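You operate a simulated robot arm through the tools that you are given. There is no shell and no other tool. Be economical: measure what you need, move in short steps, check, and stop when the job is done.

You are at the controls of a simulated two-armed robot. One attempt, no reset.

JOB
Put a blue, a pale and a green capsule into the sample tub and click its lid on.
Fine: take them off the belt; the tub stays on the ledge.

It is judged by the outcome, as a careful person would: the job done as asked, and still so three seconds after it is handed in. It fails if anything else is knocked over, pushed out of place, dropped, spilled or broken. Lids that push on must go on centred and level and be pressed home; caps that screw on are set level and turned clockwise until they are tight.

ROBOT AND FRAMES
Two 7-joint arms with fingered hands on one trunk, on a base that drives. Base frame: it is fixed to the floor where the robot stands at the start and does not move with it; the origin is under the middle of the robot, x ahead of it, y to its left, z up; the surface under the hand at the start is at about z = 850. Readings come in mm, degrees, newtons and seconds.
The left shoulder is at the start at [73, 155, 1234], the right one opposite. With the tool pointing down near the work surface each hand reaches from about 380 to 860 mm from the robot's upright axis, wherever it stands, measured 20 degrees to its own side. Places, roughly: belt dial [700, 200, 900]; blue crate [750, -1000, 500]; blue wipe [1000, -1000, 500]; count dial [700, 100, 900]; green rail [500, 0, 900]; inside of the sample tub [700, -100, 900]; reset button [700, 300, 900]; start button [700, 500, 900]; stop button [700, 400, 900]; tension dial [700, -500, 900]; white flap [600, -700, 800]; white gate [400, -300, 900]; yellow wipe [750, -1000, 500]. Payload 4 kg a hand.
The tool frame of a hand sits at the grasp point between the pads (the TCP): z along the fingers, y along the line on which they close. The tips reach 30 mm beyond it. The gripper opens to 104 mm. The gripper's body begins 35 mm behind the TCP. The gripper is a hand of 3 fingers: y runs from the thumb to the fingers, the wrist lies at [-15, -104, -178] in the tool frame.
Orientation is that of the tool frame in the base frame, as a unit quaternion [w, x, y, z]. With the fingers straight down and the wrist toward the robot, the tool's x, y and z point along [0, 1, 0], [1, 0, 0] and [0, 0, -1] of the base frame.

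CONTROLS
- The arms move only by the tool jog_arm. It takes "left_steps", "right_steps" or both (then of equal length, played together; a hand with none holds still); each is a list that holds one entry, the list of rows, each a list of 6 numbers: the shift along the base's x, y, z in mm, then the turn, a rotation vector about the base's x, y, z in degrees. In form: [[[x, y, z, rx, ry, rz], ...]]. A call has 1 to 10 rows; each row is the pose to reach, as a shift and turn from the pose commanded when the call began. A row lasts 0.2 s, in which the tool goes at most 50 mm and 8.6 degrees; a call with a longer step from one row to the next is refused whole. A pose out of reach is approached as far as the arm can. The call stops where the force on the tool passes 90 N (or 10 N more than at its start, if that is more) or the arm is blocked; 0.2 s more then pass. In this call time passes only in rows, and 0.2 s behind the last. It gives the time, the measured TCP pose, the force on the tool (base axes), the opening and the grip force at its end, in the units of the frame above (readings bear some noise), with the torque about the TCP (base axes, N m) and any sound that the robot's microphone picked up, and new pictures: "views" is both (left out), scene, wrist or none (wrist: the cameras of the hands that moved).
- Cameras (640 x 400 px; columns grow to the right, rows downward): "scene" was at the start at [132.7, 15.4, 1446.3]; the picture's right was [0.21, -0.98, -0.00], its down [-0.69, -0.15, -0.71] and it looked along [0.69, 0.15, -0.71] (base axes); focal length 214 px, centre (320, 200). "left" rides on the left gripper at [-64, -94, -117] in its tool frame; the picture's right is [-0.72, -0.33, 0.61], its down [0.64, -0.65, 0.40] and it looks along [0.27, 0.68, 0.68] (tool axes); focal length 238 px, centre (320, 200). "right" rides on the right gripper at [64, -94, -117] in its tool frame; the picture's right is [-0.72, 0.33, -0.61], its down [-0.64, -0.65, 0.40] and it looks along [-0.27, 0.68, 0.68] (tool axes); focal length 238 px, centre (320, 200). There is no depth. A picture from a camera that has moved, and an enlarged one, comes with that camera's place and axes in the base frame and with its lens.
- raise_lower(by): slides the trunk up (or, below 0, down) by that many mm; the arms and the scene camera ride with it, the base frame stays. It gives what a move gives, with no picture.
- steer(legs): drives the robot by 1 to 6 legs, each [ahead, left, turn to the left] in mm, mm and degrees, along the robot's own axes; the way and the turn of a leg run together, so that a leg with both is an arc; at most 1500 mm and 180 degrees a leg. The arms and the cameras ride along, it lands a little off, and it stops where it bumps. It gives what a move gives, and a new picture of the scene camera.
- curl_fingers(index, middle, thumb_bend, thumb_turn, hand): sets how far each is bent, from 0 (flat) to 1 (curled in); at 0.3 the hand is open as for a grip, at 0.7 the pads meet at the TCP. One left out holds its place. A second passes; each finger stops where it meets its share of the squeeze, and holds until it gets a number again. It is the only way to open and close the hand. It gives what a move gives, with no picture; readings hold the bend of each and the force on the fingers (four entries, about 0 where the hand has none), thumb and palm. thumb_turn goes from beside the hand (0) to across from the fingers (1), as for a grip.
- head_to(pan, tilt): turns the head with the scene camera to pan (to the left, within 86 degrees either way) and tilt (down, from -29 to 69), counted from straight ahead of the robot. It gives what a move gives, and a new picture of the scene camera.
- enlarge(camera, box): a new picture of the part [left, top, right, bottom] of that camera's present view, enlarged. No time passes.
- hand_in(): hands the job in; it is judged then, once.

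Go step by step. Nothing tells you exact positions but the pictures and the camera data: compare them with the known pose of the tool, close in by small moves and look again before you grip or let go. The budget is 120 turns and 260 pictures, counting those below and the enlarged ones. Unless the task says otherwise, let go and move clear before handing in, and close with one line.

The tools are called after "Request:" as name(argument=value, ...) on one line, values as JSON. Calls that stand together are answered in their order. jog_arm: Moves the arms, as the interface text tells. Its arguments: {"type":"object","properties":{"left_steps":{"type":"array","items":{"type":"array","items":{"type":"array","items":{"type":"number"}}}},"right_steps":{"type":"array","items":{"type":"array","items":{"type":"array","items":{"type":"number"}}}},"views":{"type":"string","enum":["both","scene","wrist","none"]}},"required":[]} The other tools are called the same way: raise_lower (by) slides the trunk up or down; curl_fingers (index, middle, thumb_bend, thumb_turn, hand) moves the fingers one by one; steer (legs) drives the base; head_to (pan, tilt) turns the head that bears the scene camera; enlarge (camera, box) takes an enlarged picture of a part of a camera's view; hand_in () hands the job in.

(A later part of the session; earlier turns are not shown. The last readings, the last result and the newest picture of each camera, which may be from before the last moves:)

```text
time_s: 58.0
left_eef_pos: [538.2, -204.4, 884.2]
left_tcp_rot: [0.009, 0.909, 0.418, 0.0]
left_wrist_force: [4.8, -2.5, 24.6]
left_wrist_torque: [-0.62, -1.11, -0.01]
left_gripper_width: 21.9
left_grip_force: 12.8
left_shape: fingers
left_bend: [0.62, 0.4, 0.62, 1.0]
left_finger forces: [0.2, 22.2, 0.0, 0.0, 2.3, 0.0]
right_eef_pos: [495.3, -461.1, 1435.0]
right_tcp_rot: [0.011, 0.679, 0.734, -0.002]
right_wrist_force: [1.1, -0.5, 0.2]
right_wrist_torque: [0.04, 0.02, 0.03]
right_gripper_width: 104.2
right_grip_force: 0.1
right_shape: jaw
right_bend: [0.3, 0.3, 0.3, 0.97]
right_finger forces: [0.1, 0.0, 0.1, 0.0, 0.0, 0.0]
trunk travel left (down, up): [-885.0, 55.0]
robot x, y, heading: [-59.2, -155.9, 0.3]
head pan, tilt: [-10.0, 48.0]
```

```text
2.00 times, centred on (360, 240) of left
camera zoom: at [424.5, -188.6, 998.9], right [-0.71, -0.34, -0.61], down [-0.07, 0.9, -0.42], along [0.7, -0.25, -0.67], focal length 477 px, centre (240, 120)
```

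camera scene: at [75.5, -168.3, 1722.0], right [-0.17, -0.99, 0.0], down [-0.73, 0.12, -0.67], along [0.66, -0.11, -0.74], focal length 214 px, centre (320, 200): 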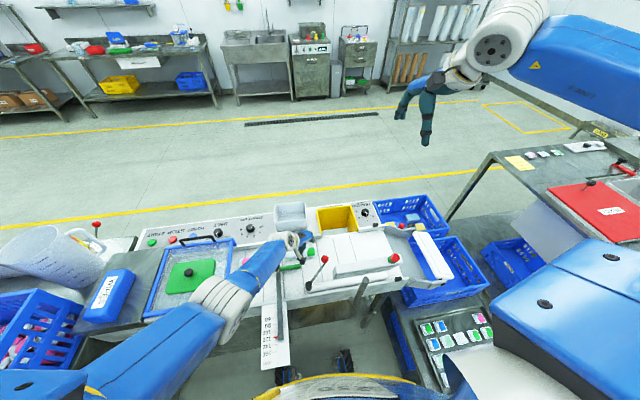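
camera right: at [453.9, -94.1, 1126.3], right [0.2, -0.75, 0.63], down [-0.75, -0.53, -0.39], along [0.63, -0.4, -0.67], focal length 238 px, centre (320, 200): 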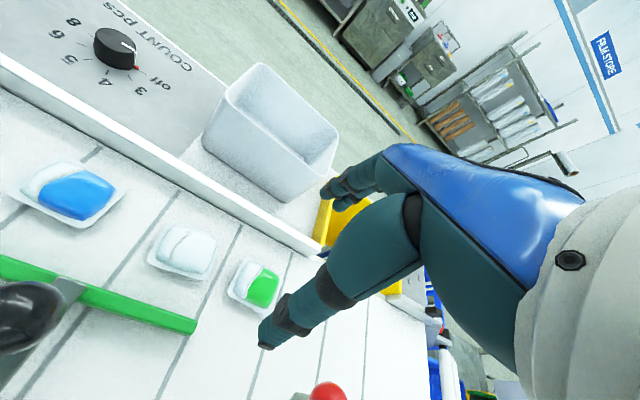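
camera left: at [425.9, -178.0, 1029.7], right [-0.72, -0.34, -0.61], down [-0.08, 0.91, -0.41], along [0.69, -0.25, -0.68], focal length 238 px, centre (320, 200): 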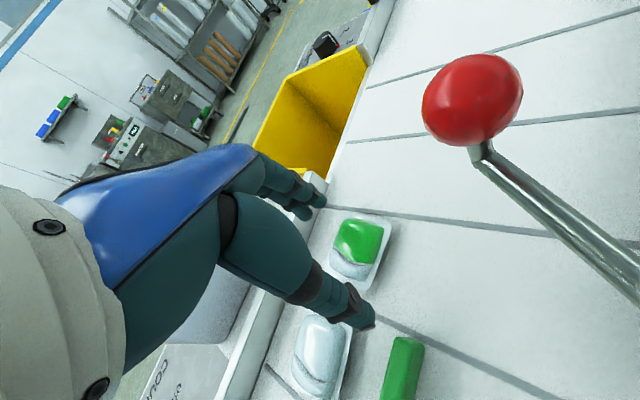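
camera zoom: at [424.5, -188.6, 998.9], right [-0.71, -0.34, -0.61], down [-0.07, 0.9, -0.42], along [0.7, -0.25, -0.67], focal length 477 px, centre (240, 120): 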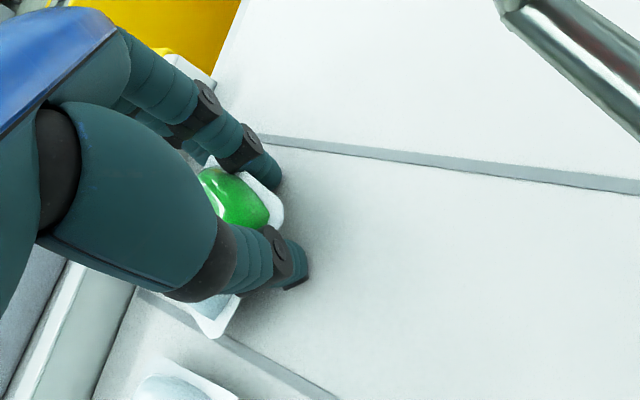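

The middle finger caught the fence edge, so the grip isn't good. I'll reopen, lift a little and look.

Request:
curl_fingers(hand="left", index=0.38, middle=0.38, thumb_bend=0.38)

Request:
jog_arm(left_steps=[[[0, 0, 20, 0, 0, 0], [0, 0, 45, 0, 0, 0]]], views="wrist")

Request:
enlarge(camera="left", box=[240, 140, 480, 340])

Request:
enlarge(camera="scene", box=[240, 190, 360, 280])

```text
time_s: 59.0
left_eef_pos: [541.8, -205.2, 882.5]
left_tcp_rot: [0.009, 0.909, 0.417, 0.001]
left_wrist_force: [10.7, -8.5, 28.2]
left_wrist_torque: [0.2, 0.36, 0.04]
left_gripper_width: 61.5
left_grip_force: 13.3
left_shape: fingers
left_bend: [0.38, 0.38, 0.52, 1.0]
left_finger forces: [0.1, 0.0, 0.0, 0.1, 27.3, 0.0]
right_eef_pos: [496.6, -459.5, 1434.7]
right_tcp_rot: [0.01, 0.679, 0.734, -0.003]
right_wrist_force: [-0.1, 0.1, -0.2]
right_wrist_torque: [0.0, -0.01, 0.01]
right_gripper_width: 103.7
right_grip_force: 0.0
right_shape: jaw
right_bend: [0.3, 0.3, 0.3, 0.97]
right_finger forces: [0.0, 0.0, 0.1, 0.0, 0.0, 0.0]
trunk travel left (down, up): [-885.0, 55.0]
robot x, y, heading: [-52.9, -155.7, 0.4]
head pan, tilt: [-10.0, 48.0]
```

```text
time_s: 59.6
left_eef_pos: [538.0, -198.9, 923.9]
left_tcp_rot: [0.005, 0.909, 0.418, -0.004]
left_wrist_force: [-0.5, -0.7, -0.3]
left_wrist_torque: [-0.01, 0.0, 0.0]
left_gripper_width: 82.7
left_grip_force: 0.0
left_shape: fingers
left_bend: [0.38, 0.38, 0.38, 0.99]
left_finger forces: [0.0, 0.0, 0.1, 0.0, 0.1, 0.0]
right_eef_pos: [497.2, -454.7, 1433.4]
right_tcp_rot: [0.01, 0.678, 0.735, -0.003]
right_wrist_force: [-0.3, 0.7, -0.1]
right_wrist_torque: [-0.01, 0.03, 0.0]
right_gripper_width: 103.9
right_grip_force: 0.0
right_shape: jaw
right_bend: [0.3, 0.3, 0.3, 0.97]
right_finger forces: [0.0, 0.0, 0.0, 0.0, 0.1, 0.1]
trunk travel left (down, up): [-885.0, 55.0]
robot x, y, heading: [-55.0, -154.0, 0.1]
head pan, tilt: [-10.0, 48.0]
camera left: at [424.1, -184.0, 1041.6], right [-0.72, -0.34, -0.61], down [-0.08, 0.91, -0.41], along [0.69, -0.25, -0.68], focal length 238 px, centre (320, 200)
```

left: 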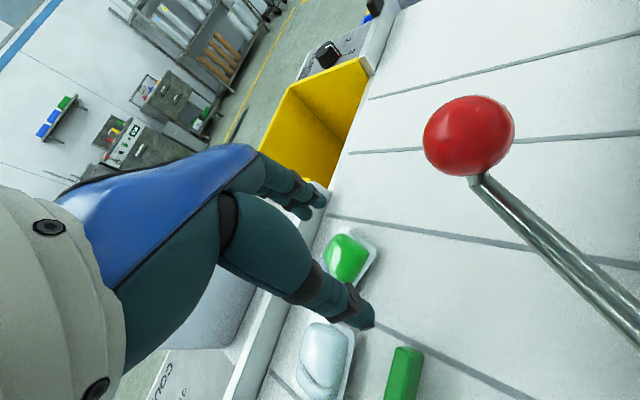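

```text
2.00 times, centred on (360, 240) of left
camera zoom: at [424.1, -184.0, 1041.6], right [-0.72, -0.34, -0.61], down [-0.08, 0.91, -0.41], along [0.69, -0.25, -0.68], focal length 477 px, centre (240, 120)
```

zoom: 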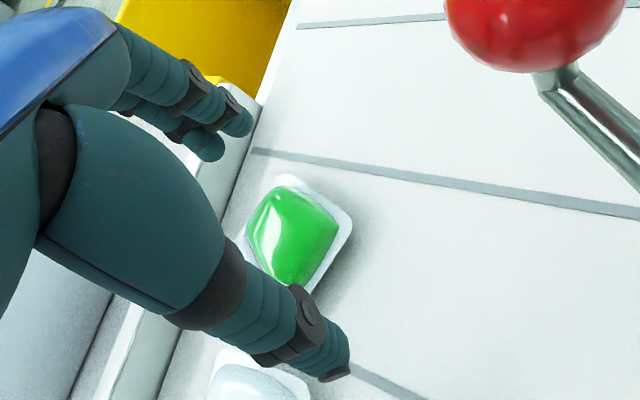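

```text
4.44 times, centred on (300, 235) of scene
camera zoom: at [75.1, -168.9, 1676.9], right [-0.17, -0.99, 0.0], down [-0.73, 0.12, -0.67], along [0.66, -0.11, -0.74], focal length 953 px, centre (409, 44)
```

zoom: 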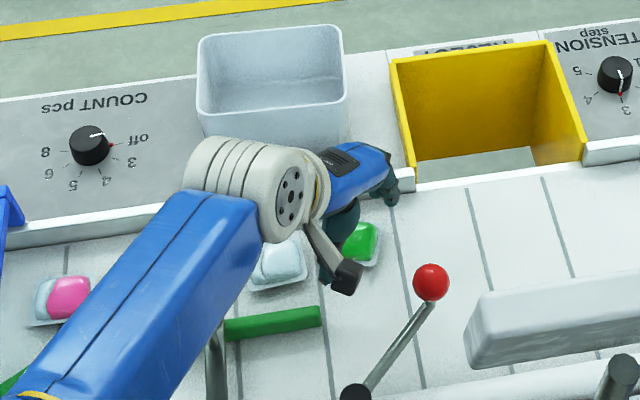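

Green got turned and nudged toward the fence: now about (557,-200). I'll lift and test whether the left hand can yaw to about -80°, gripping along the fence instead.

Request:
jog_arm(left_steps=[[[0, 0, 40, 0, 0, -4], [5, 0, 80, 0, 0, -12], [10, 0, 80, 0, 0, -20], [15, 0, 80, 0, 0, -28], [18, 0, 80, 0, 0, -36], [18, 0, 80, 0, 0, -38]]])

```text
time_s: 61.0
left_eef_pos: [556.5, -203.1, 1004.4]
left_tcp_rot: [0.005, 0.995, 0.098, -0.005]
left_wrist_force: [0.1, 0.0, -0.5]
left_wrist_torque: [0.0, 0.03, 0.02]
left_gripper_width: 82.4
left_grip_force: 0.0
left_shape: fingers
left_bend: [0.38, 0.38, 0.38, 0.99]
left_finger forces: [0.1, 0.1, 0.1, 0.1, 0.0, 0.1]
right_eef_pos: [498.3, -461.3, 1433.4]
right_tcp_rot: [0.009, 0.68, 0.733, -0.003]
right_wrist_force: [0.0, -0.1, -0.4]
right_wrist_torque: [0.02, 0.0, 0.0]
right_gripper_width: 104.0
right_grip_force: 0.0
right_shape: jaw
right_bend: [0.3, 0.3, 0.3, 0.97]
right_finger forces: [0.0, 0.0, 0.1, 0.0, 0.1, 0.0]
trunk travel left (down, up): [-885.0, 55.0]
robot x, y, heading: [-57.0, -155.8, 0.4]
head pan, tilt: [-10.0, 48.0]
camera scene: at [76.2, -174.0, 1676.9], right [-0.17, -0.99, 0.0], down [-0.73, 0.13, -0.67], along [0.66, -0.11, -0.75], focal length 214 px, centre (320, 200)
camera left: at [476.0, -122.2, 1121.2], right [-0.77, 0.17, -0.61], down [0.5, 0.76, -0.42], along [0.39, -0.63, -0.68], focal length 238 px, centre (320, 200)
```

scene: 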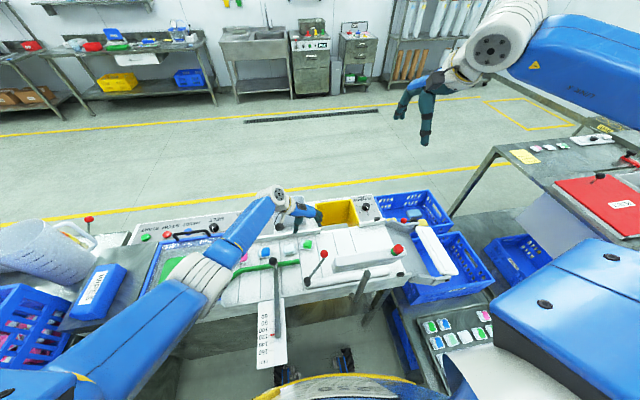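
left: 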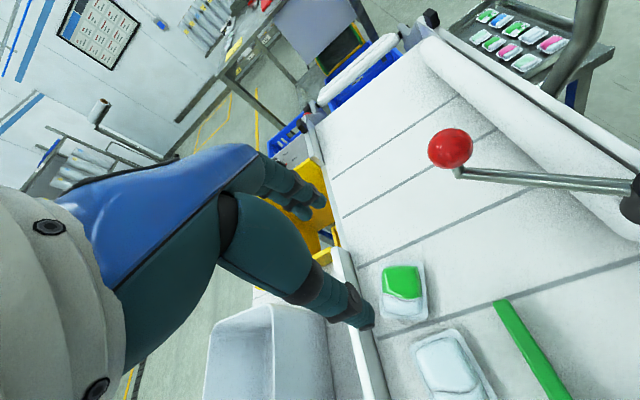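

Yaw -79° works. The pod is square to the grip in this view, at about (555,-195). Descending.

Request:
jog_arm(left_steps=[[[-1, 4, -30, 0, 0, 0], [-1, 8, -60, 0, 0, 0], [-1, 8, -90, 0, 0, 0], [-1, 8, -102, 0, 0, 0], [-1, 8, -102, 0, 0, 0]]], views="wrist")

Request:
enlarge(camera="left", box=[240, 140, 480, 340])

Request:
enlarge(camera="scene", box=[180, 190, 340, 310])

```text
time_s: 62.2
left_eef_pos: [539.7, -193.0, 926.0]
left_tcp_rot: [0.005, 0.995, 0.099, -0.005]
left_wrist_force: [0.3, -0.5, 0.0]
left_wrist_torque: [-0.03, -0.01, 0.0]
left_gripper_width: 82.5
left_grip_force: 0.1
left_shape: fingers
left_bend: [0.38, 0.38, 0.38, 0.99]
left_finger forces: [0.0, 0.0, 0.0, 0.0, 0.0, 0.1]
left hand out of reach, approached as far as the arm can: row 2, 3, 4, 5
right_eef_pos: [498.8, -458.5, 1431.8]
right_tcp_rot: [0.009, 0.68, 0.733, -0.004]
right_wrist_force: [0.9, -0.2, -0.6]
right_wrist_torque: [0.03, -0.03, 0.02]
right_gripper_width: 104.2
right_grip_force: 0.1
right_shape: jaw
right_bend: [0.3, 0.3, 0.3, 0.97]
right_finger forces: [0.0, 0.0, 0.0, 0.0, 0.0, 0.1]
trunk travel left (down, up): [-885.0, 55.0]
robot x, y, heading: [-58.7, -155.9, 0.5]
head pan, tilt: [-10.0, 48.0]
camera left: at [457.5, -112.4, 1042.8], right [-0.78, 0.17, -0.61], down [0.5, 0.76, -0.42], along [0.39, -0.62, -0.68], focal length 238 px, centre (320, 200)
```

left: 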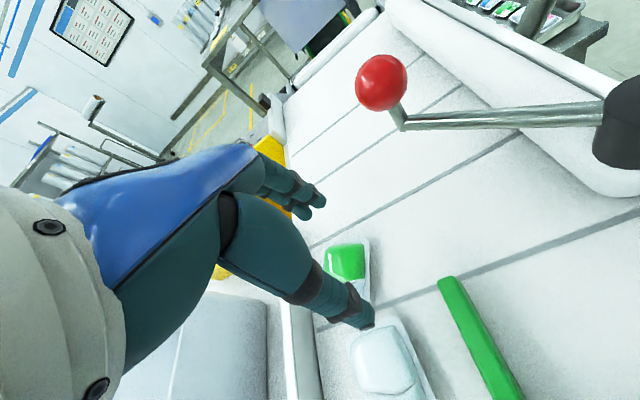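

```text
2.00 times, centred on (360, 240) of left
camera zoom: at [457.5, -112.4, 1042.8], right [-0.78, 0.17, -0.61], down [0.5, 0.76, -0.42], along [0.39, -0.62, -0.68], focal length 477 px, centre (240, 120)
```

zoom: 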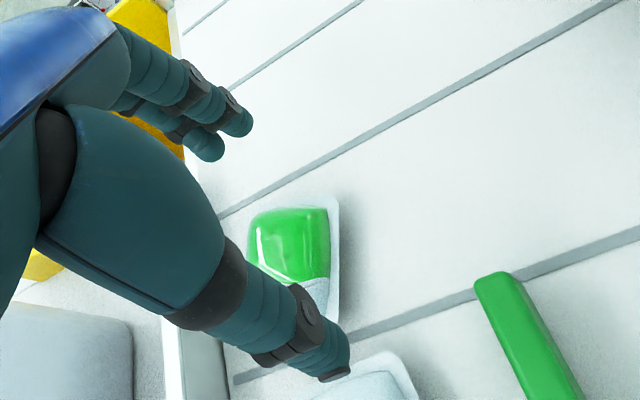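

```text
3.33 times, centred on (260, 250) of scene
camera zoom: at [76.9, -171.1, 1676.8], right [-0.17, -0.99, 0.0], down [-0.73, 0.13, -0.67], along [0.66, -0.11, -0.75], focal length 715 px, centre (520, 33)
```

zoom: 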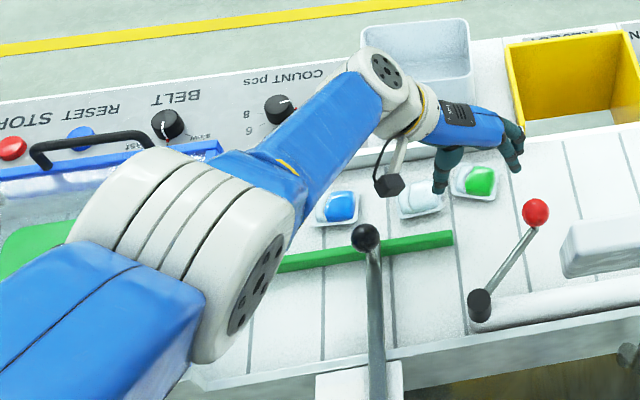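

Request:
jog_arm(left_steps=[[[5, 0, 40, 0, 0, 0], [14, 0, 80, 0, 0, 0]]], views="none")

Request:
raise_lower(by=-90)

Request:
enlarge(camera="left", box=[240, 140, 480, 340])

Request:
enlarge(camera="scene", box=[180, 190, 340, 310])

```text
time_s: 62.8
left_eef_pos: [576.9, -203.2, 992.8]
left_tcp_rot: [0.005, 0.995, 0.099, -0.007]
left_wrist_force: [-0.7, -0.5, -0.7]
left_wrist_torque: [-0.02, 0.0, -0.03]
left_gripper_width: 82.8
left_grip_force: 0.1
left_shape: fingers
left_bend: [0.38, 0.38, 0.38, 0.99]
left_finger forces: [0.0, 0.0, 0.0, 0.0, 0.1, 0.0]
left hand out of reach, approached as far as the arm can: row 1, 2
right_eef_pos: [498.3, -460.4, 1433.7]
right_tcp_rot: [0.009, 0.68, 0.733, -0.003]
right_wrist_force: [0.0, -0.1, 0.0]
right_wrist_torque: [-0.03, -0.02, -0.01]
right_gripper_width: 104.1
right_grip_force: 0.1
right_shape: jaw
right_bend: [0.3, 0.3, 0.3, 0.97]
right_finger forces: [0.0, 0.0, 0.1, 0.1, 0.0, 0.0]
trunk travel left (down, up): [-885.0, 55.0]
robot x, y, heading: [-58.0, -157.4, 0.4]
head pan, tilt: [-10.0, 48.0]
```

```text
time_s: 64.1
left_eef_pos: [577.0, -199.8, 903.7]
left_tcp_rot: [0.006, 0.995, 0.098, -0.006]
left_wrist_force: [0.0, 0.5, -0.4]
left_wrist_torque: [-0.03, -0.02, 0.03]
left_gripper_width: 82.6
left_grip_force: 0.1
left_shape: fingers
left_bend: [0.38, 0.38, 0.38, 0.99]
left_finger forces: [0.0, 0.1, 0.1, 0.0, 0.0, 0.0]
right_eef_pos: [497.9, -459.4, 1343.2]
right_tcp_rot: [0.01, 0.68, 0.733, -0.004]
right_wrist_force: [-0.3, -0.1, -0.8]
right_wrist_torque: [-0.02, 0.0, -0.03]
right_gripper_width: 104.0
right_grip_force: 0.1
right_shape: jaw
right_bend: [0.3, 0.3, 0.3, 0.97]
right_finger forces: [0.0, 0.0, 0.0, 0.0, 0.0, 0.1]
trunk travel left (down, up): [-795.0, 145.0]
robot x, y, heading: [-58.2, -158.5, 0.6]
head pan, tilt: [-10.0, 48.0]
```

```text
2.00 times, centred on (360, 240) of left
camera zoom: at [496.6, -120.4, 1020.5], right [-0.78, 0.17, -0.61], down [0.5, 0.76, -0.42], along [0.39, -0.63, -0.68], focal length 477 px, centre (240, 120)
```

zoom: 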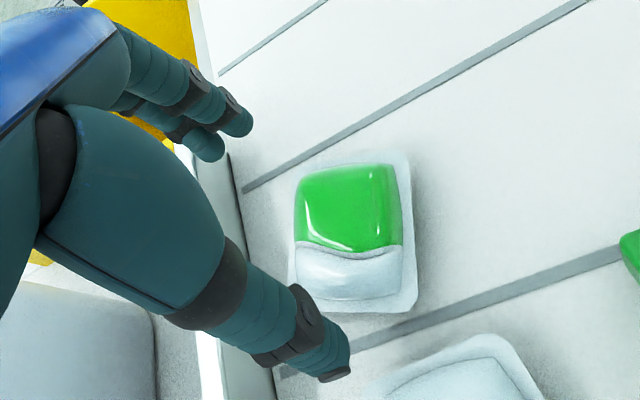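

```text
3.33 times, centred on (260, 250) of scene
camera zoom: at [75.9, -172.4, 1586.9], right [-0.17, -0.99, 0.0], down [-0.73, 0.13, -0.67], along [0.66, -0.11, -0.75], focal length 715 px, centre (520, 33)
```

zoom: 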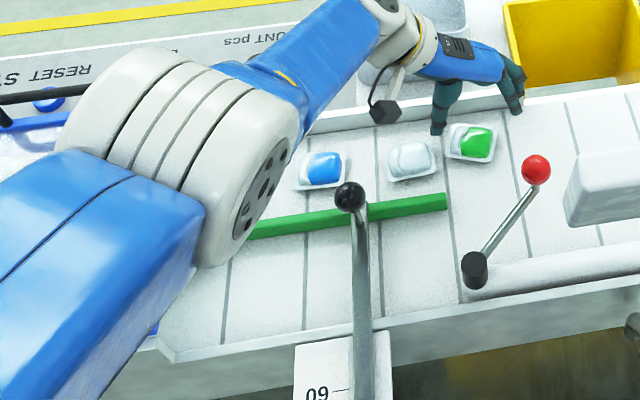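

Request:
jog_arm(left_steps=[[[-12, 2, 0, 0, 0, 0], [-23, 4, 0, 0, 0, 0], [-23, 4, -8, 0, 0, 0], [-23, 4, -16, 0, 0, 0], [-23, 4, -16, 0, 0, 0]]], views="none")

Request:
enlarge(camera="left", box=[240, 140, 480, 340])

```text
time_s: 65.3
left_eef_pos: [562.3, -199.8, 882.9]
left_tcp_rot: [0.005, 0.995, 0.098, -0.005]
left_wrist_force: [0.7, 0.7, 8.2]
left_wrist_torque: [-0.39, -0.22, 0.07]
left_gripper_width: 82.3
left_grip_force: 4.4
left_shape: fingers
left_bend: [0.38, 0.37, 0.38, 0.99]
left_finger forces: [0.0, 8.6, 0.0, 0.1, 0.0, 0.0]
left hand out of reach, approached as far as the arm can: row 1, 2, 3, 4, 5
right_eef_pos: [497.7, -458.8, 1344.7]
right_tcp_rot: [0.01, 0.68, 0.733, -0.003]
right_wrist_force: [0.1, 0.5, 0.2]
right_wrist_torque: [0.03, 0.03, -0.02]
right_gripper_width: 104.1
right_grip_force: 0.1
right_shape: jaw
right_bend: [0.3, 0.3, 0.3, 0.97]
right_finger forces: [0.0, 0.0, 0.1, 0.1, 0.1, 0.1]
trunk travel left (down, up): [-795.0, 145.0]
robot x, y, heading: [-55.9, -153.8, 0.5]
head pan, tilt: [-10.0, 48.0]
```

```text
2.00 times, centred on (360, 240) of left
camera zoom: at [482.8, -119.6, 999.3], right [-0.77, 0.17, -0.61], down [0.5, 0.76, -0.42], along [0.39, -0.63, -0.67], focal length 477 px, centre (240, 120)
```

zoom: 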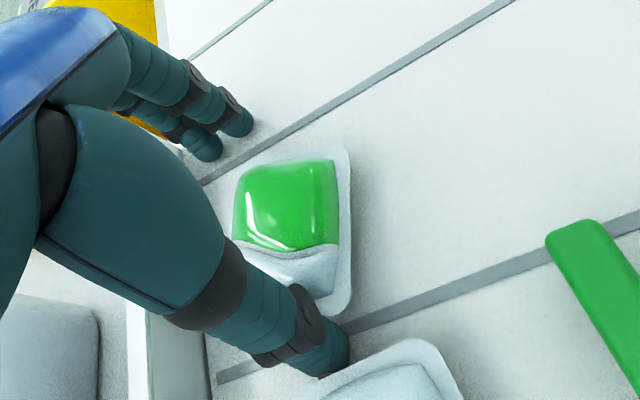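

Request:
jog_arm(left_steps=[[[0, 2, 5, 0, 0, 0], [0, 2, 7, 0, 0, 0]]], views="none")

Request:
curl_fingers(hand="left", index=0.6, middle=0.6, thumb_bend=0.6)

Request:
enlarge(camera="left", box=[240, 140, 480, 340])

```text
time_s: 65.9
left_eef_pos: [565.9, -200.5, 884.2]
left_tcp_rot: [0.004, 0.995, 0.097, -0.008]
left_wrist_force: [0.4, -0.1, 0.0]
left_wrist_torque: [-0.01, -0.01, -0.05]
left_gripper_width: 82.5
left_grip_force: 0.1
left_shape: fingers
left_bend: [0.38, 0.38, 0.38, 0.99]
left_finger forces: [0.1, 0.1, 0.0, 0.1, 0.1, 0.0]
left hand out of reach, approached as far as the arm can: row 1, 2
right_eef_pos: [497.9, -461.0, 1343.3]
right_tcp_rot: [0.008, 0.68, 0.733, -0.003]
right_wrist_force: [0.0, -0.1, 0.3]
right_wrist_torque: [0.0, 0.03, -0.03]
right_gripper_width: 104.0
right_grip_force: 0.0
right_shape: jaw
right_bend: [0.3, 0.3, 0.3, 0.97]
right_finger forces: [0.0, 0.0, 0.0, 0.0, 0.0, 0.0]
trunk travel left (down, up): [-795.0, 145.0]
robot x, y, heading: [-57.4, -157.1, 0.3]
head pan, tilt: [-10.0, 48.0]
```

```text
time_s: 66.9
left_eef_pos: [565.9, -200.8, 885.1]
left_tcp_rot: [0.005, 0.995, 0.097, -0.006]
left_wrist_force: [0.8, -0.1, 0.1]
left_wrist_torque: [-0.01, 0.0, -0.02]
left_gripper_width: 42.1
left_grip_force: 4.9
left_shape: fingers
left_bend: [0.54, 0.6, 0.55, 1.0]
left_finger forces: [4.4, 0.0, 0.0, 0.0, 4.5, 0.0]
right_eef_pos: [498.4, -459.4, 1342.6]
right_tcp_rot: [0.01, 0.678, 0.735, -0.004]
right_wrist_force: [0.1, 0.9, -0.5]
right_wrist_torque: [0.0, -0.04, -0.02]
right_gripper_width: 104.2
right_grip_force: 0.1
right_shape: jaw
right_bend: [0.3, 0.3, 0.3, 0.97]
right_finger forces: [0.0, 0.0, 0.0, 0.1, 0.0, 0.0]
trunk travel left (down, up): [-795.0, 145.0]
robot x, y, heading: [-55.9, -152.5, 0.4]
head pan, tilt: [-10.0, 48.0]
```

```text
2.00 times, centred on (360, 240) of left
camera zoom: at [486.1, -119.1, 1002.5], right [-0.78, 0.17, -0.61], down [0.5, 0.76, -0.42], along [0.39, -0.63, -0.68], focal length 477 px, centre (240, 120)
```

zoom: 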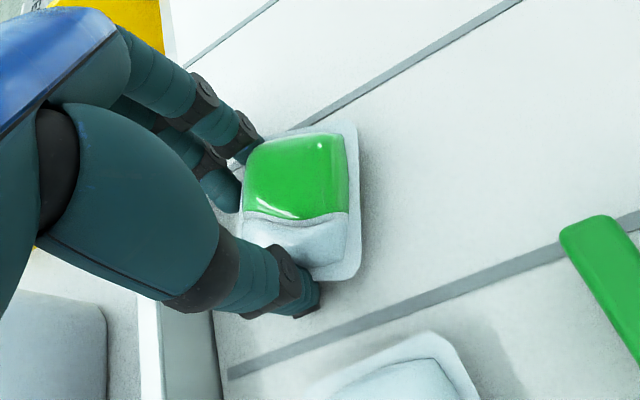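

Index and thumb hold the pod (4.5 N each). Try a gentle lift.

Request:
jog_arm(left_steps=[[[0, 0, 15, 0, 0, 0], [0, 0, 40, 0, 0, 0], [0, 0, 40, 0, 0, 0]]], views="wrist")

Request:
enlarge(camera="left", box=[240, 140, 480, 340])

```text
time_s: 67.7
left_eef_pos: [583.9, -203.8, 915.3]
left_tcp_rot: [0.004, 0.995, 0.098, -0.007]
left_wrist_force: [0.2, -0.8, 0.2]
left_wrist_torque: [-0.05, 0.01, 0.04]
left_gripper_width: 42.3
left_grip_force: 4.5
left_shape: fingers
left_bend: [0.54, 0.6, 0.55, 1.0]
left_finger forces: [4.4, 0.1, 0.1, 0.0, 4.5, 0.0]
left hand out of reach, approached as far as the arm can: row 1, 2, 3
right_eef_pos: [499.0, -460.1, 1343.6]
right_tcp_rot: [0.009, 0.679, 0.734, -0.004]
right_wrist_force: [-0.3, 0.1, -0.7]
right_wrist_torque: [0.01, -0.03, -0.01]
right_gripper_width: 104.2
right_grip_force: 0.0
right_shape: jaw
right_bend: [0.3, 0.3, 0.3, 0.97]
right_finger forces: [0.0, 0.0, 0.0, 0.1, 0.0, 0.1]
trunk travel left (down, up): [-795.0, 145.0]
robot x, y, heading: [-54.3, -158.2, 0.3]
head pan, tilt: [-10.0, 48.0]
camera left: at [502.9, -122.9, 1032.9], right [-0.78, 0.17, -0.61], down [0.5, 0.76, -0.42], along [0.39, -0.63, -0.68], focal length 238 px, centre (320, 200)
```

left: 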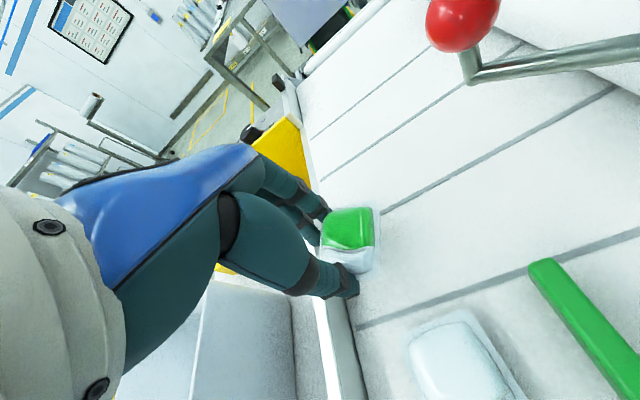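

```text
2.00 times, centred on (360, 240) of left
camera zoom: at [502.9, -122.9, 1032.9], right [-0.78, 0.17, -0.61], down [0.5, 0.76, -0.42], along [0.39, -0.63, -0.68], focal length 477 px, centre (240, 120)
```

zoom: 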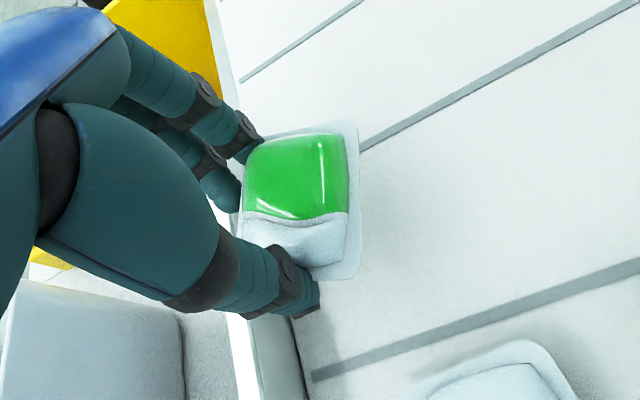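

Pod is lifted. Raising clear of the tub rim, then over the tub while yawing back.

Request:
jog_arm(left_steps=[[[0, 0, 30, 0, 0, 0], [0, 0, 60, 0, 0, 0], [0, 0, 90, 0, 0, 0], [5, 5, 115, 0, 0, 4], [20, 15, 120, 0, 0, 11], [40, 30, 120, 0, 0, 18], [60, 45, 120, 0, 0, 25], [80, 60, 120, 0, 0, 32], [93, 74, 120, 0, 0, 38], [93, 74, 120, 0, 0, 38]]])

```text
time_s: 69.9
left_eef_pos: [707.1, -134.7, 1028.3]
left_tcp_rot: [0.006, 0.909, 0.417, -0.003]
left_wrist_force: [0.5, 0.6, 0.5]
left_wrist_torque: [-0.01, 0.03, -0.01]
left_gripper_width: 42.1
left_grip_force: 4.5
left_shape: fingers
left_bend: [0.54, 0.6, 0.55, 1.0]
left_finger forces: [4.4, 0.0, 0.1, 0.0, 4.4, 0.0]
left hand out of reach, approached as far as the arm can: row 1, 2, 3, 4, 5, 6, 7, 8, 9, 10
right_eef_pos: [498.8, -459.8, 1343.6]
right_tcp_rot: [0.009, 0.68, 0.734, -0.004]
right_wrist_force: [-0.3, -0.1, -0.1]
right_wrist_torque: [0.03, 0.01, 0.0]
right_gripper_width: 104.1
right_grip_force: 0.0
right_shape: jaw
right_bend: [0.3, 0.3, 0.3, 0.97]
right_finger forces: [0.1, 0.0, 0.0, 0.1, 0.0, 0.0]
trunk travel left (down, up): [-795.0, 145.0]
robot x, y, heading: [-55.5, -157.2, 0.2]
head pan, tilt: [-10.0, 48.0]
camera scene: at [76.4, -172.1, 1586.9], right [-0.17, -0.99, 0.0], down [-0.73, 0.13, -0.67], along [0.66, -0.11, -0.75], focal length 214 px, centre (320, 200)
camera left: at [594.0, -120.5, 1145.4], right [-0.72, -0.34, -0.61], down [-0.08, 0.91, -0.42], along [0.69, -0.25, -0.68], focal length 238 px, centre (320, 200)
```

scene: 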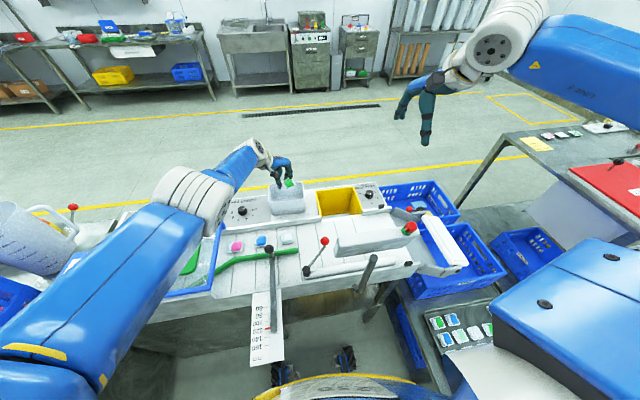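
left: 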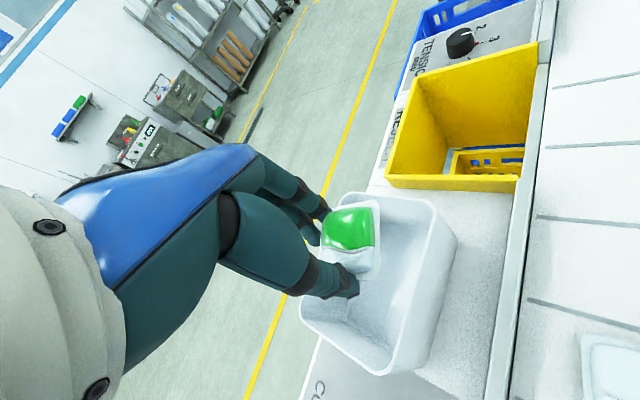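

Request:
enlarge(camera="left", box=[270, 160, 490, 400])

Request:
enlarge(camera="scene", box=[230, 130, 350, 220])

```text
1.67 times, centred on (380, 280) of left
camera zoom: at [594.0, -120.5, 1145.4], right [-0.72, -0.34, -0.61], down [-0.08, 0.91, -0.42], along [0.69, -0.25, -0.68], focal length 397 px, centre (220, 67)
```

zoom: 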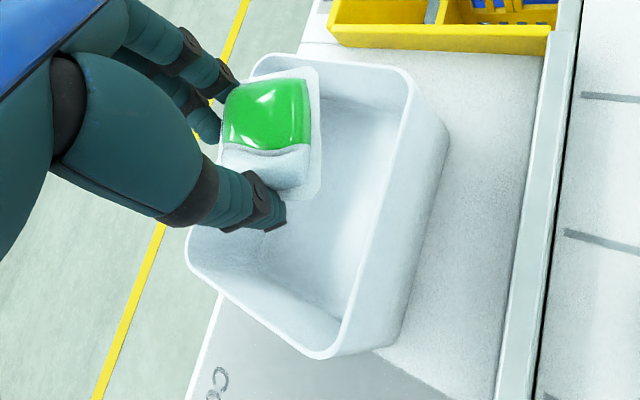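

```text
4.44 times, centred on (290, 175) of scene
camera zoom: at [76.4, -172.1, 1586.9], right [-0.17, -0.99, 0.0], down [-0.73, 0.13, -0.67], along [0.66, -0.11, -0.75], focal length 953 px, centre (453, 311)
```

zoom: 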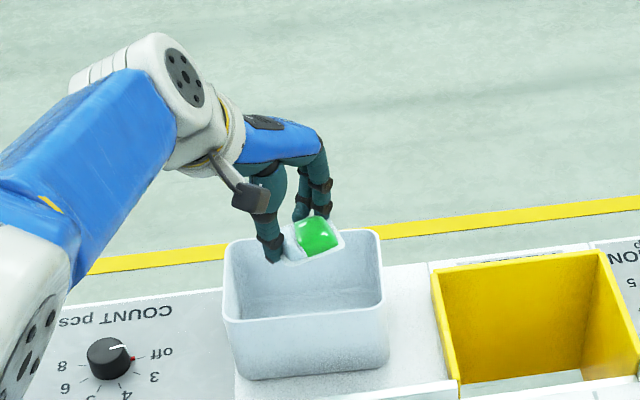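

Refined tub: rim corners x 670–768, y -210…-65, rim z≈935; centre ≈(719,-137). Pod hangs at (702,-150). Lowering into the right part of the tub.

Request:
jog_arm(left_steps=[[[10, -8, -20, 0, 0, 0], [18, -15, -45, 0, 0, 0], [18, -15, -70, 0, 0, 0], [18, -15, -90, 0, 0, 0], [18, -15, -90, 0, 0, 0]]])

Request:
enlarge(camera="left", box=[270, 160, 490, 400])

Request:
enlarge(camera="scene", box=[230, 130, 350, 220])

```text
time_s: 71.1
left_eef_pos: [664.7, -146.4, 958.4]
left_tcp_rot: [0.006, 0.91, 0.415, 0.0]
left_wrist_force: [-1.8, 0.2, -1.2]
left_wrist_torque: [-0.03, -0.12, 0.01]
left_gripper_width: 28.6
left_grip_force: 0.7
left_shape: fingers
left_bend: [0.6, 0.6, 0.59, 1.0]
left_finger forces: [0.0, 0.7, 0.1, 0.1, 0.0, 0.0]
left hand out of reach, approached as far as the arm can: row 1, 2, 3, 4, 5
right_eef_pos: [483.7, -460.5, 1349.7]
right_tcp_rot: [0.013, 0.679, 0.734, 0.001]
right_wrist_force: [-0.9, -0.2, 0.5]
right_wrist_torque: [0.0, -0.05, 0.03]
right_gripper_width: 103.8
right_grip_force: 0.1
right_shape: jaw
right_bend: [0.3, 0.3, 0.3, 0.97]
right_finger forces: [0.0, 0.1, 0.1, 0.0, 0.0, 0.1]
trunk travel left (down, up): [-795.0, 145.0]
robot x, y, heading: [-59.7, -152.9, 0.2]
head pan, tilt: [-10.0, 48.0]
camera scene: at [57.1, -172.6, 1588.9], right [-0.17, -0.99, 0.0], down [-0.73, 0.13, -0.68], along [0.67, -0.11, -0.74], focal length 214 px, centre (320, 200)
camera left: at [549.9, -131.0, 1075.0], right [-0.72, -0.34, -0.61], down [-0.07, 0.91, -0.41], along [0.69, -0.25, -0.67], focal length 238 px, centre (320, 200)
```

scene: 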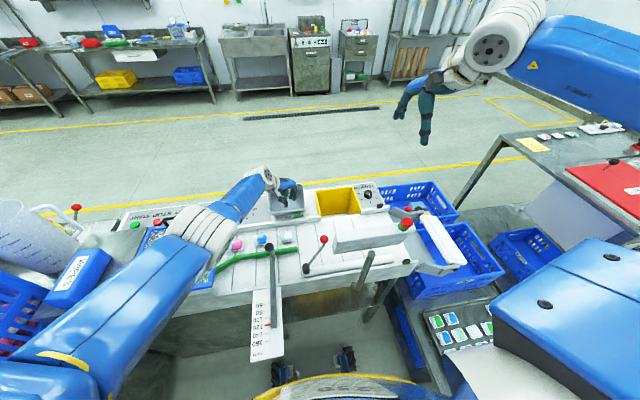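
left: 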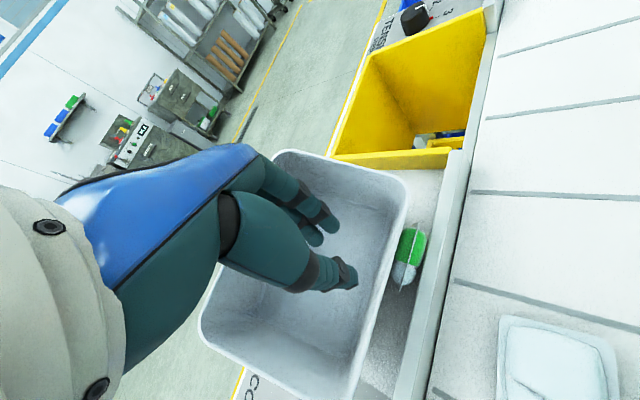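

```text
1.67 times, centred on (380, 280) of left
camera zoom: at [549.9, -131.0, 1075.0], right [-0.72, -0.34, -0.61], down [-0.07, 0.91, -0.41], along [0.69, -0.25, -0.67], focal length 397 px, centre (220, 67)
```

zoom: 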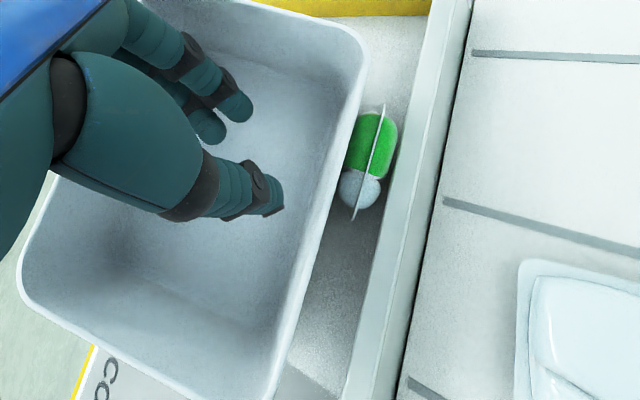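

```text
4.44 times, centred on (290, 175) of scene
camera zoom: at [57.1, -172.6, 1588.9], right [-0.17, -0.99, 0.0], down [-0.73, 0.13, -0.68], along [0.67, -0.11, -0.74], focal length 953 px, centre (453, 311)
```

zoom: 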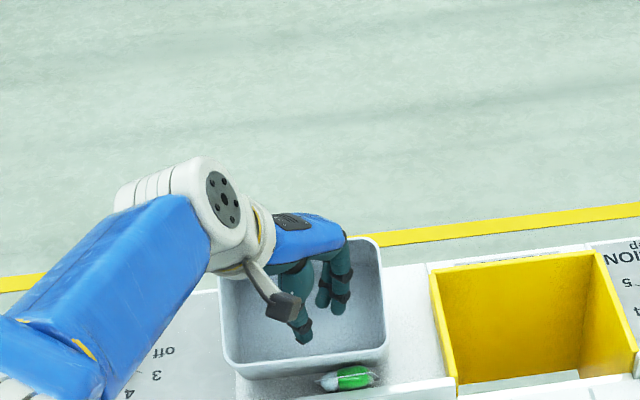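

The arm's reach limit pulled the hand back and the green pod was knocked off the rim; it now lies on the ledge between tub and fence. I'll raise the hand clear and check tub and pod.

Request:
jog_arm(left_steps=[[[0, 0, 25, 0, 0, 0], [0, 0, 55, 0, 0, 0], [0, 0, 85, 0, 0, 0], [-10, 0, 110, 0, 0, 0], [-40, 20, 130, 0, 0, 0], [-70, 40, 130, 0, 0, 0], [-70, 40, 130, 0, 0, 0]]])

Request:
enlarge(camera="scene", box=[230, 150, 350, 240])

Request:
enlarge(camera="right", box=[60, 60, 300, 260])

```text
time_s: 72.7
left_eef_pos: [605.3, -103.4, 1081.2]
left_tcp_rot: [0.006, 0.909, 0.417, -0.004]
left_wrist_force: [0.4, 0.6, 0.0]
left_wrist_torque: [-0.02, 0.02, 0.0]
left_gripper_width: 26.0
left_grip_force: 0.0
left_shape: fingers
left_bend: [0.6, 0.6, 0.6, 1.0]
left_finger forces: [0.0, 0.0, 0.1, 0.0, 0.0, 0.0]
right_eef_pos: [499.5, -457.3, 1342.4]
right_tcp_rot: [0.01, 0.679, 0.734, -0.004]
right_wrist_force: [0.2, -0.2, -0.3]
right_wrist_torque: [-0.02, 0.02, -0.02]
right_gripper_width: 104.0
right_grip_force: 0.1
right_shape: jaw
right_bend: [0.3, 0.3, 0.3, 0.97]
right_finger forces: [0.0, 0.0, 0.1, 0.0, 0.0, 0.2]
trunk travel left (down, up): [-795.0, 145.0]
robot x, y, heading: [-52.6, -154.2, 0.3]
head pan, tilt: [-10.0, 48.0]
camera scene: at [76.6, -168.7, 1586.9], right [-0.17, -0.99, 0.0], down [-0.73, 0.12, -0.67], along [0.66, -0.11, -0.75], focal length 214 px, centre (320, 200)
camera left: at [493.0, -88.3, 1198.6], right [-0.72, -0.34, -0.61], down [-0.08, 0.91, -0.42], along [0.69, -0.25, -0.68], focal length 238 px, centre (320, 200)
```

scene: 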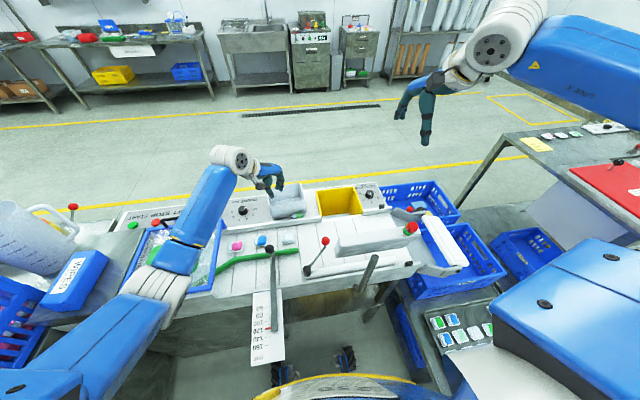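
left: 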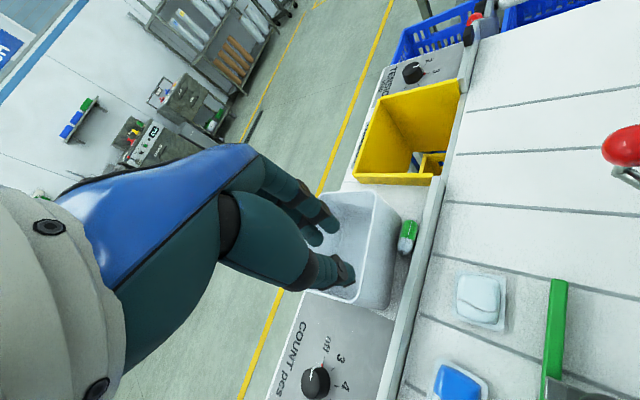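

```text
4.44 times, centred on (290, 195) of scene
camera zoom: at [76.6, -168.7, 1586.9], right [-0.17, -0.99, 0.0], down [-0.73, 0.12, -0.67], along [0.66, -0.11, -0.75], focal length 953 px, centre (453, 222)
```

zoom: 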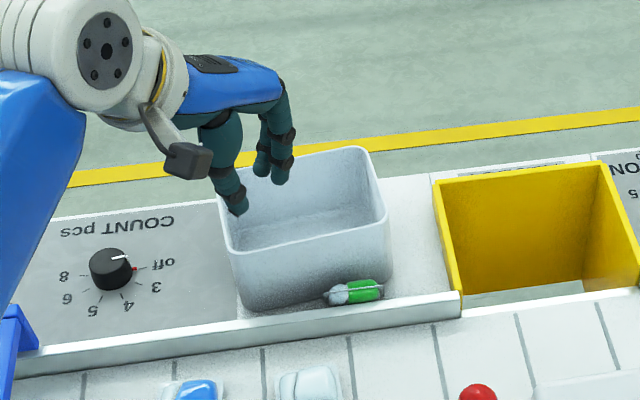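

```text
2.00 times, centred on (180, 160) of right
camera zoom: at [398.9, -397.7, 1458.7], right [0.38, -0.68, 0.63], down [-0.6, -0.7, -0.4], along [0.71, -0.23, -0.67], focal length 477 px, centre (600, 280)
```

zoom: 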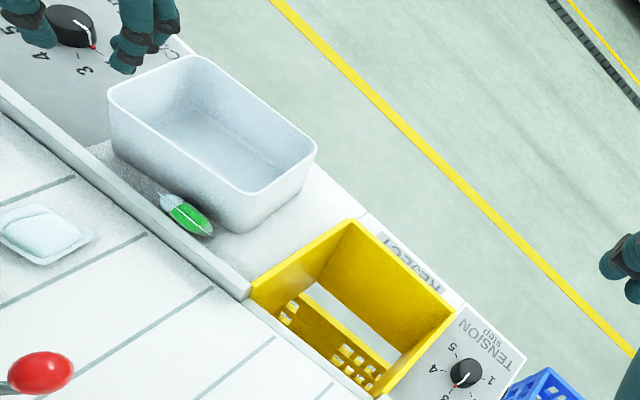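

Tub is slightly turned but sound; centre now ≈(693,-133), rim z≈948. Green stands on edge at ≈(626,-169,885). The left arm is at its reach limit, so I'll drive 60 mm ahead, let the sway settle, and re-yaw.

Request:
steer(legs=[[60, 0, 0]])

Request:
curl_fingers(hand="left", index=0.38, middle=0.38, thumb_bend=0.38)

Request:
jog_arm(left_steps=[[[0, 0, 0, 0, 0, -4], [0, -10, 0, 0, 0, -12], [-10, -20, 0, 0, 0, -20], [-25, -35, 0, 0, 0, -28], [-38, -50, 0, 0, 0, -34], [-46, -66, 0, 0, 0, -37], [-46, -66, 0, 0, 0, -37], [-46, -66, 0, 0, 0, -37]]])

```text
time_s: 73.6
left_eef_pos: [654.9, -104.8, 1089.1]
left_tcp_rot: [0.008, 0.909, 0.416, 0.002]
left_wrist_force: [-0.8, 0.1, 1.1]
left_wrist_torque: [0.01, -0.02, 0.0]
left_gripper_width: 26.1
left_grip_force: 0.0
left_shape: fingers
left_bend: [0.6, 0.6, 0.6, 1.0]
left_finger forces: [0.0, 0.0, 0.0, 0.0, 0.0, 0.0]
right_eef_pos: [544.3, -459.8, 1351.5]
right_tcp_rot: [0.013, 0.679, 0.734, 0.001]
right_wrist_force: [-0.5, 0.0, 1.9]
right_wrist_torque: [0.01, -0.03, 0.02]
right_gripper_width: 104.1
right_grip_force: 0.0
right_shape: jaw
right_bend: [0.3, 0.3, 0.3, 0.97]
right_finger forces: [0.0, 0.0, 0.0, 0.0, 0.0, 0.1]
trunk travel left (down, up): [-795.0, 145.0]
robot x, y, heading: [1.0, -152.3, 0.5]
head pan, tilt: [-10.0, 48.0]
camera scene: at [119.8, -171.2, 1588.5], right [-0.17, -0.99, 0.0], down [-0.73, 0.13, -0.68], along [0.67, -0.11, -0.74], focal length 214 px, centre (320, 200)
```

scene: 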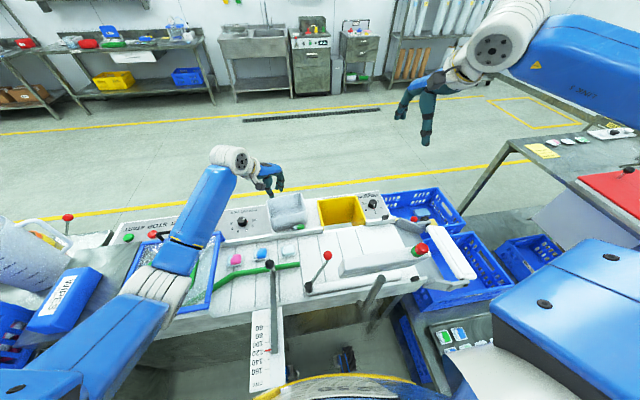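

```text
time_s: 74.6
left_eef_pos: [666.9, -105.2, 1082.4]
left_tcp_rot: [0.005, 0.909, 0.417, -0.002]
left_wrist_force: [0.2, -0.6, 0.1]
left_wrist_torque: [0.02, -0.01, 0.0]
left_gripper_width: 82.4
left_grip_force: 0.0
left_shape: fingers
left_bend: [0.38, 0.38, 0.38, 0.99]
left_finger forces: [0.0, 0.1, 0.0, 0.0, 0.0, 0.0]
right_eef_pos: [558.9, -460.1, 1344.1]
right_tcp_rot: [0.009, 0.679, 0.734, -0.003]
right_wrist_force: [0.0, -0.3, 0.6]
right_wrist_torque: [0.02, 0.02, -0.04]
right_gripper_width: 104.1
right_grip_force: 0.1
right_shape: jaw
right_bend: [0.3, 0.3, 0.3, 0.97]
right_finger forces: [0.0, 0.0, 0.1, 0.1, 0.1, 0.0]
trunk travel left (down, up): [-795.0, 145.0]
robot x, y, heading: [3.8, -154.3, 0.3]
head pan, tilt: [-10.0, 48.0]
```

```text
time_s: 76.4
left_eef_pos: [618.1, -170.9, 1082.7]
left_tcp_rot: [0.005, 0.994, 0.107, -0.005]
left_wrist_force: [-0.2, 0.8, -0.2]
left_wrist_torque: [0.02, 0.0, -0.02]
left_gripper_width: 82.7
left_grip_force: 0.1
left_shape: fingers
left_bend: [0.38, 0.38, 0.38, 0.99]
left_finger forces: [0.0, 0.1, 0.0, 0.0, 0.0, 0.0]
right_eef_pos: [555.9, -459.4, 1345.4]
right_tcp_rot: [0.011, 0.679, 0.734, -0.003]
right_wrist_force: [-0.2, -0.1, 0.3]
right_wrist_torque: [-0.02, -0.02, -0.01]
right_gripper_width: 104.2
right_grip_force: 0.1
right_shape: jaw
right_bend: [0.3, 0.3, 0.3, 0.97]
right_finger forces: [0.1, 0.0, 0.0, 0.0, 0.0, 0.0]
trunk travel left (down, up): [-795.0, 145.0]
robot x, y, heading: [10.3, -153.7, 0.4]
head pan, tilt: [-10.0, 48.0]
camera scene: at [136.7, -171.4, 1587.0], right [-0.17, -0.99, 0.0], down [-0.73, 0.13, -0.67], along [0.66, -0.11, -0.74], focal length 214 px, centre (320, 200)
camera left: at [537.3, -91.2, 1199.5], right [-0.78, 0.16, -0.61], down [0.49, 0.77, -0.42], along [0.4, -0.62, -0.67], focal length 238 px, centre (320, 200)
```

scene: 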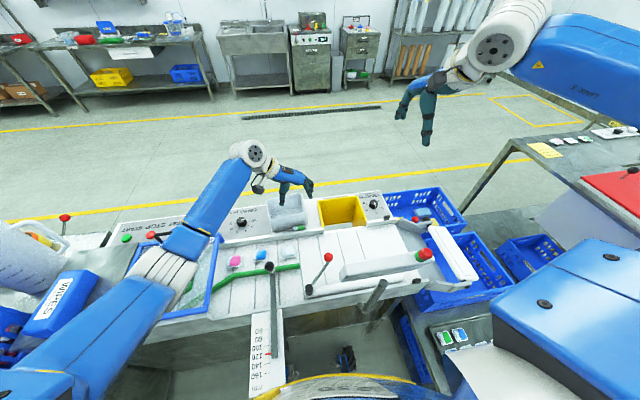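
left: 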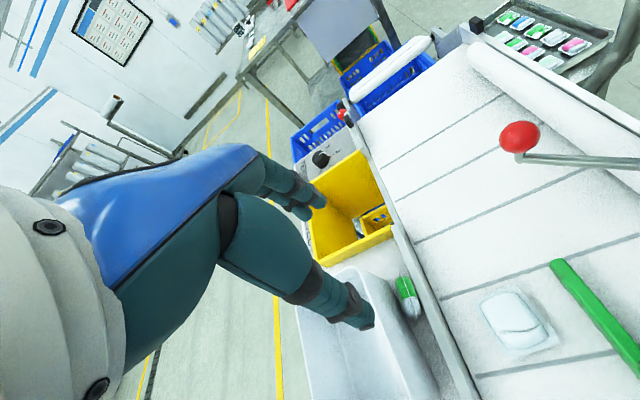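

Request:
jog_arm(left_steps=[[[0, 2, -35, 0, 0, 0], [0, 4, -70, 0, 0, 0], [0, 4, -105, 0, 0, 0], [0, 4, -130, 0, 0, 0], [0, 4, -130, 0, 0, 0]]], views="wrist")

Request:
enlarge(camera="left", box=[240, 140, 480, 340])

Request:
enlarge(camera="scene", box=[230, 150, 350, 240])

```text
time_s: 77.6
left_eef_pos: [618.2, -168.6, 953.2]
left_tcp_rot: [0.005, 0.994, 0.106, -0.005]
left_wrist_force: [0.1, -0.8, 0.6]
left_wrist_torque: [-0.01, -0.01, 0.01]
left_gripper_width: 82.4
left_grip_force: 0.2
left_shape: fingers
left_bend: [0.38, 0.38, 0.38, 0.99]
left_finger forces: [0.1, 0.0, 0.0, 0.0, 0.0, 0.0]
right_eef_pos: [556.1, -460.4, 1346.0]
right_tcp_rot: [0.01, 0.679, 0.734, -0.003]
right_wrist_force: [0.3, -0.5, -0.4]
right_wrist_torque: [0.02, -0.02, 0.01]
right_gripper_width: 104.0
right_grip_force: 0.1
right_shape: jaw
right_bend: [0.3, 0.3, 0.3, 0.97]
right_finger forces: [0.1, 0.1, 0.0, 0.1, 0.0, 0.0]
trunk travel left (down, up): [-795.0, 145.0]
robot x, y, heading: [4.3, -152.3, 0.4]
head pan, tilt: [-10.0, 48.0]
camera left: at [537.4, -88.1, 1070.0], right [-0.78, 0.16, -0.61], down [0.48, 0.77, -0.42], along [0.4, -0.62, -0.67], focal length 238 px, centre (320, 200)
```

left: 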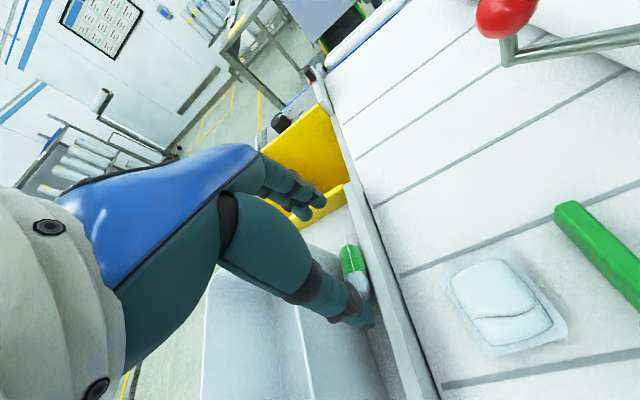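

```text
2.00 times, centred on (360, 240) of left
camera zoom: at [537.4, -88.1, 1070.0], right [-0.78, 0.16, -0.61], down [0.48, 0.77, -0.42], along [0.4, -0.62, -0.67], focal length 477 px, centre (240, 120)
```

zoom: 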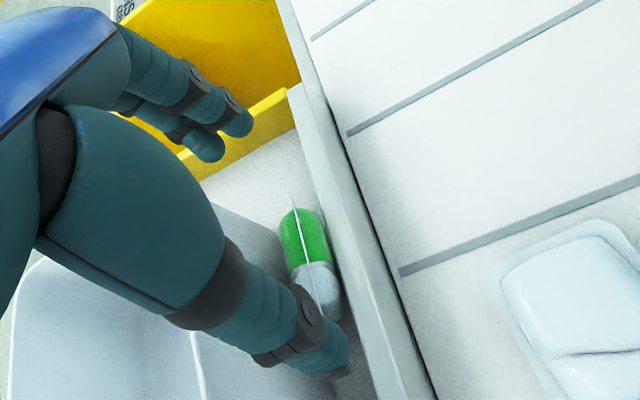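

```text
4.44 times, centred on (290, 195) of scene
camera zoom: at [137.3, -171.7, 1586.9], right [-0.17, -0.99, 0.0], down [-0.73, 0.13, -0.67], along [0.66, -0.11, -0.75], focal length 953 px, centre (453, 222)
```

zoom: 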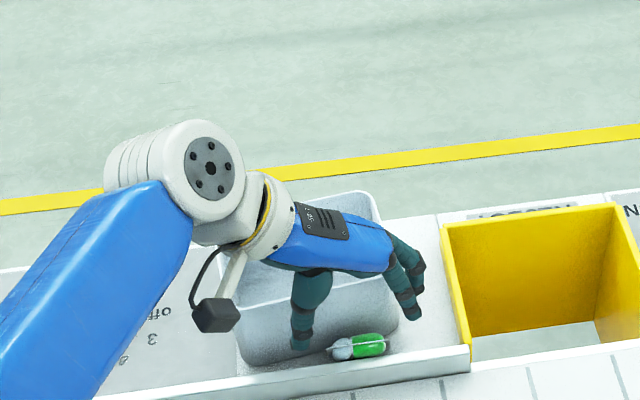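

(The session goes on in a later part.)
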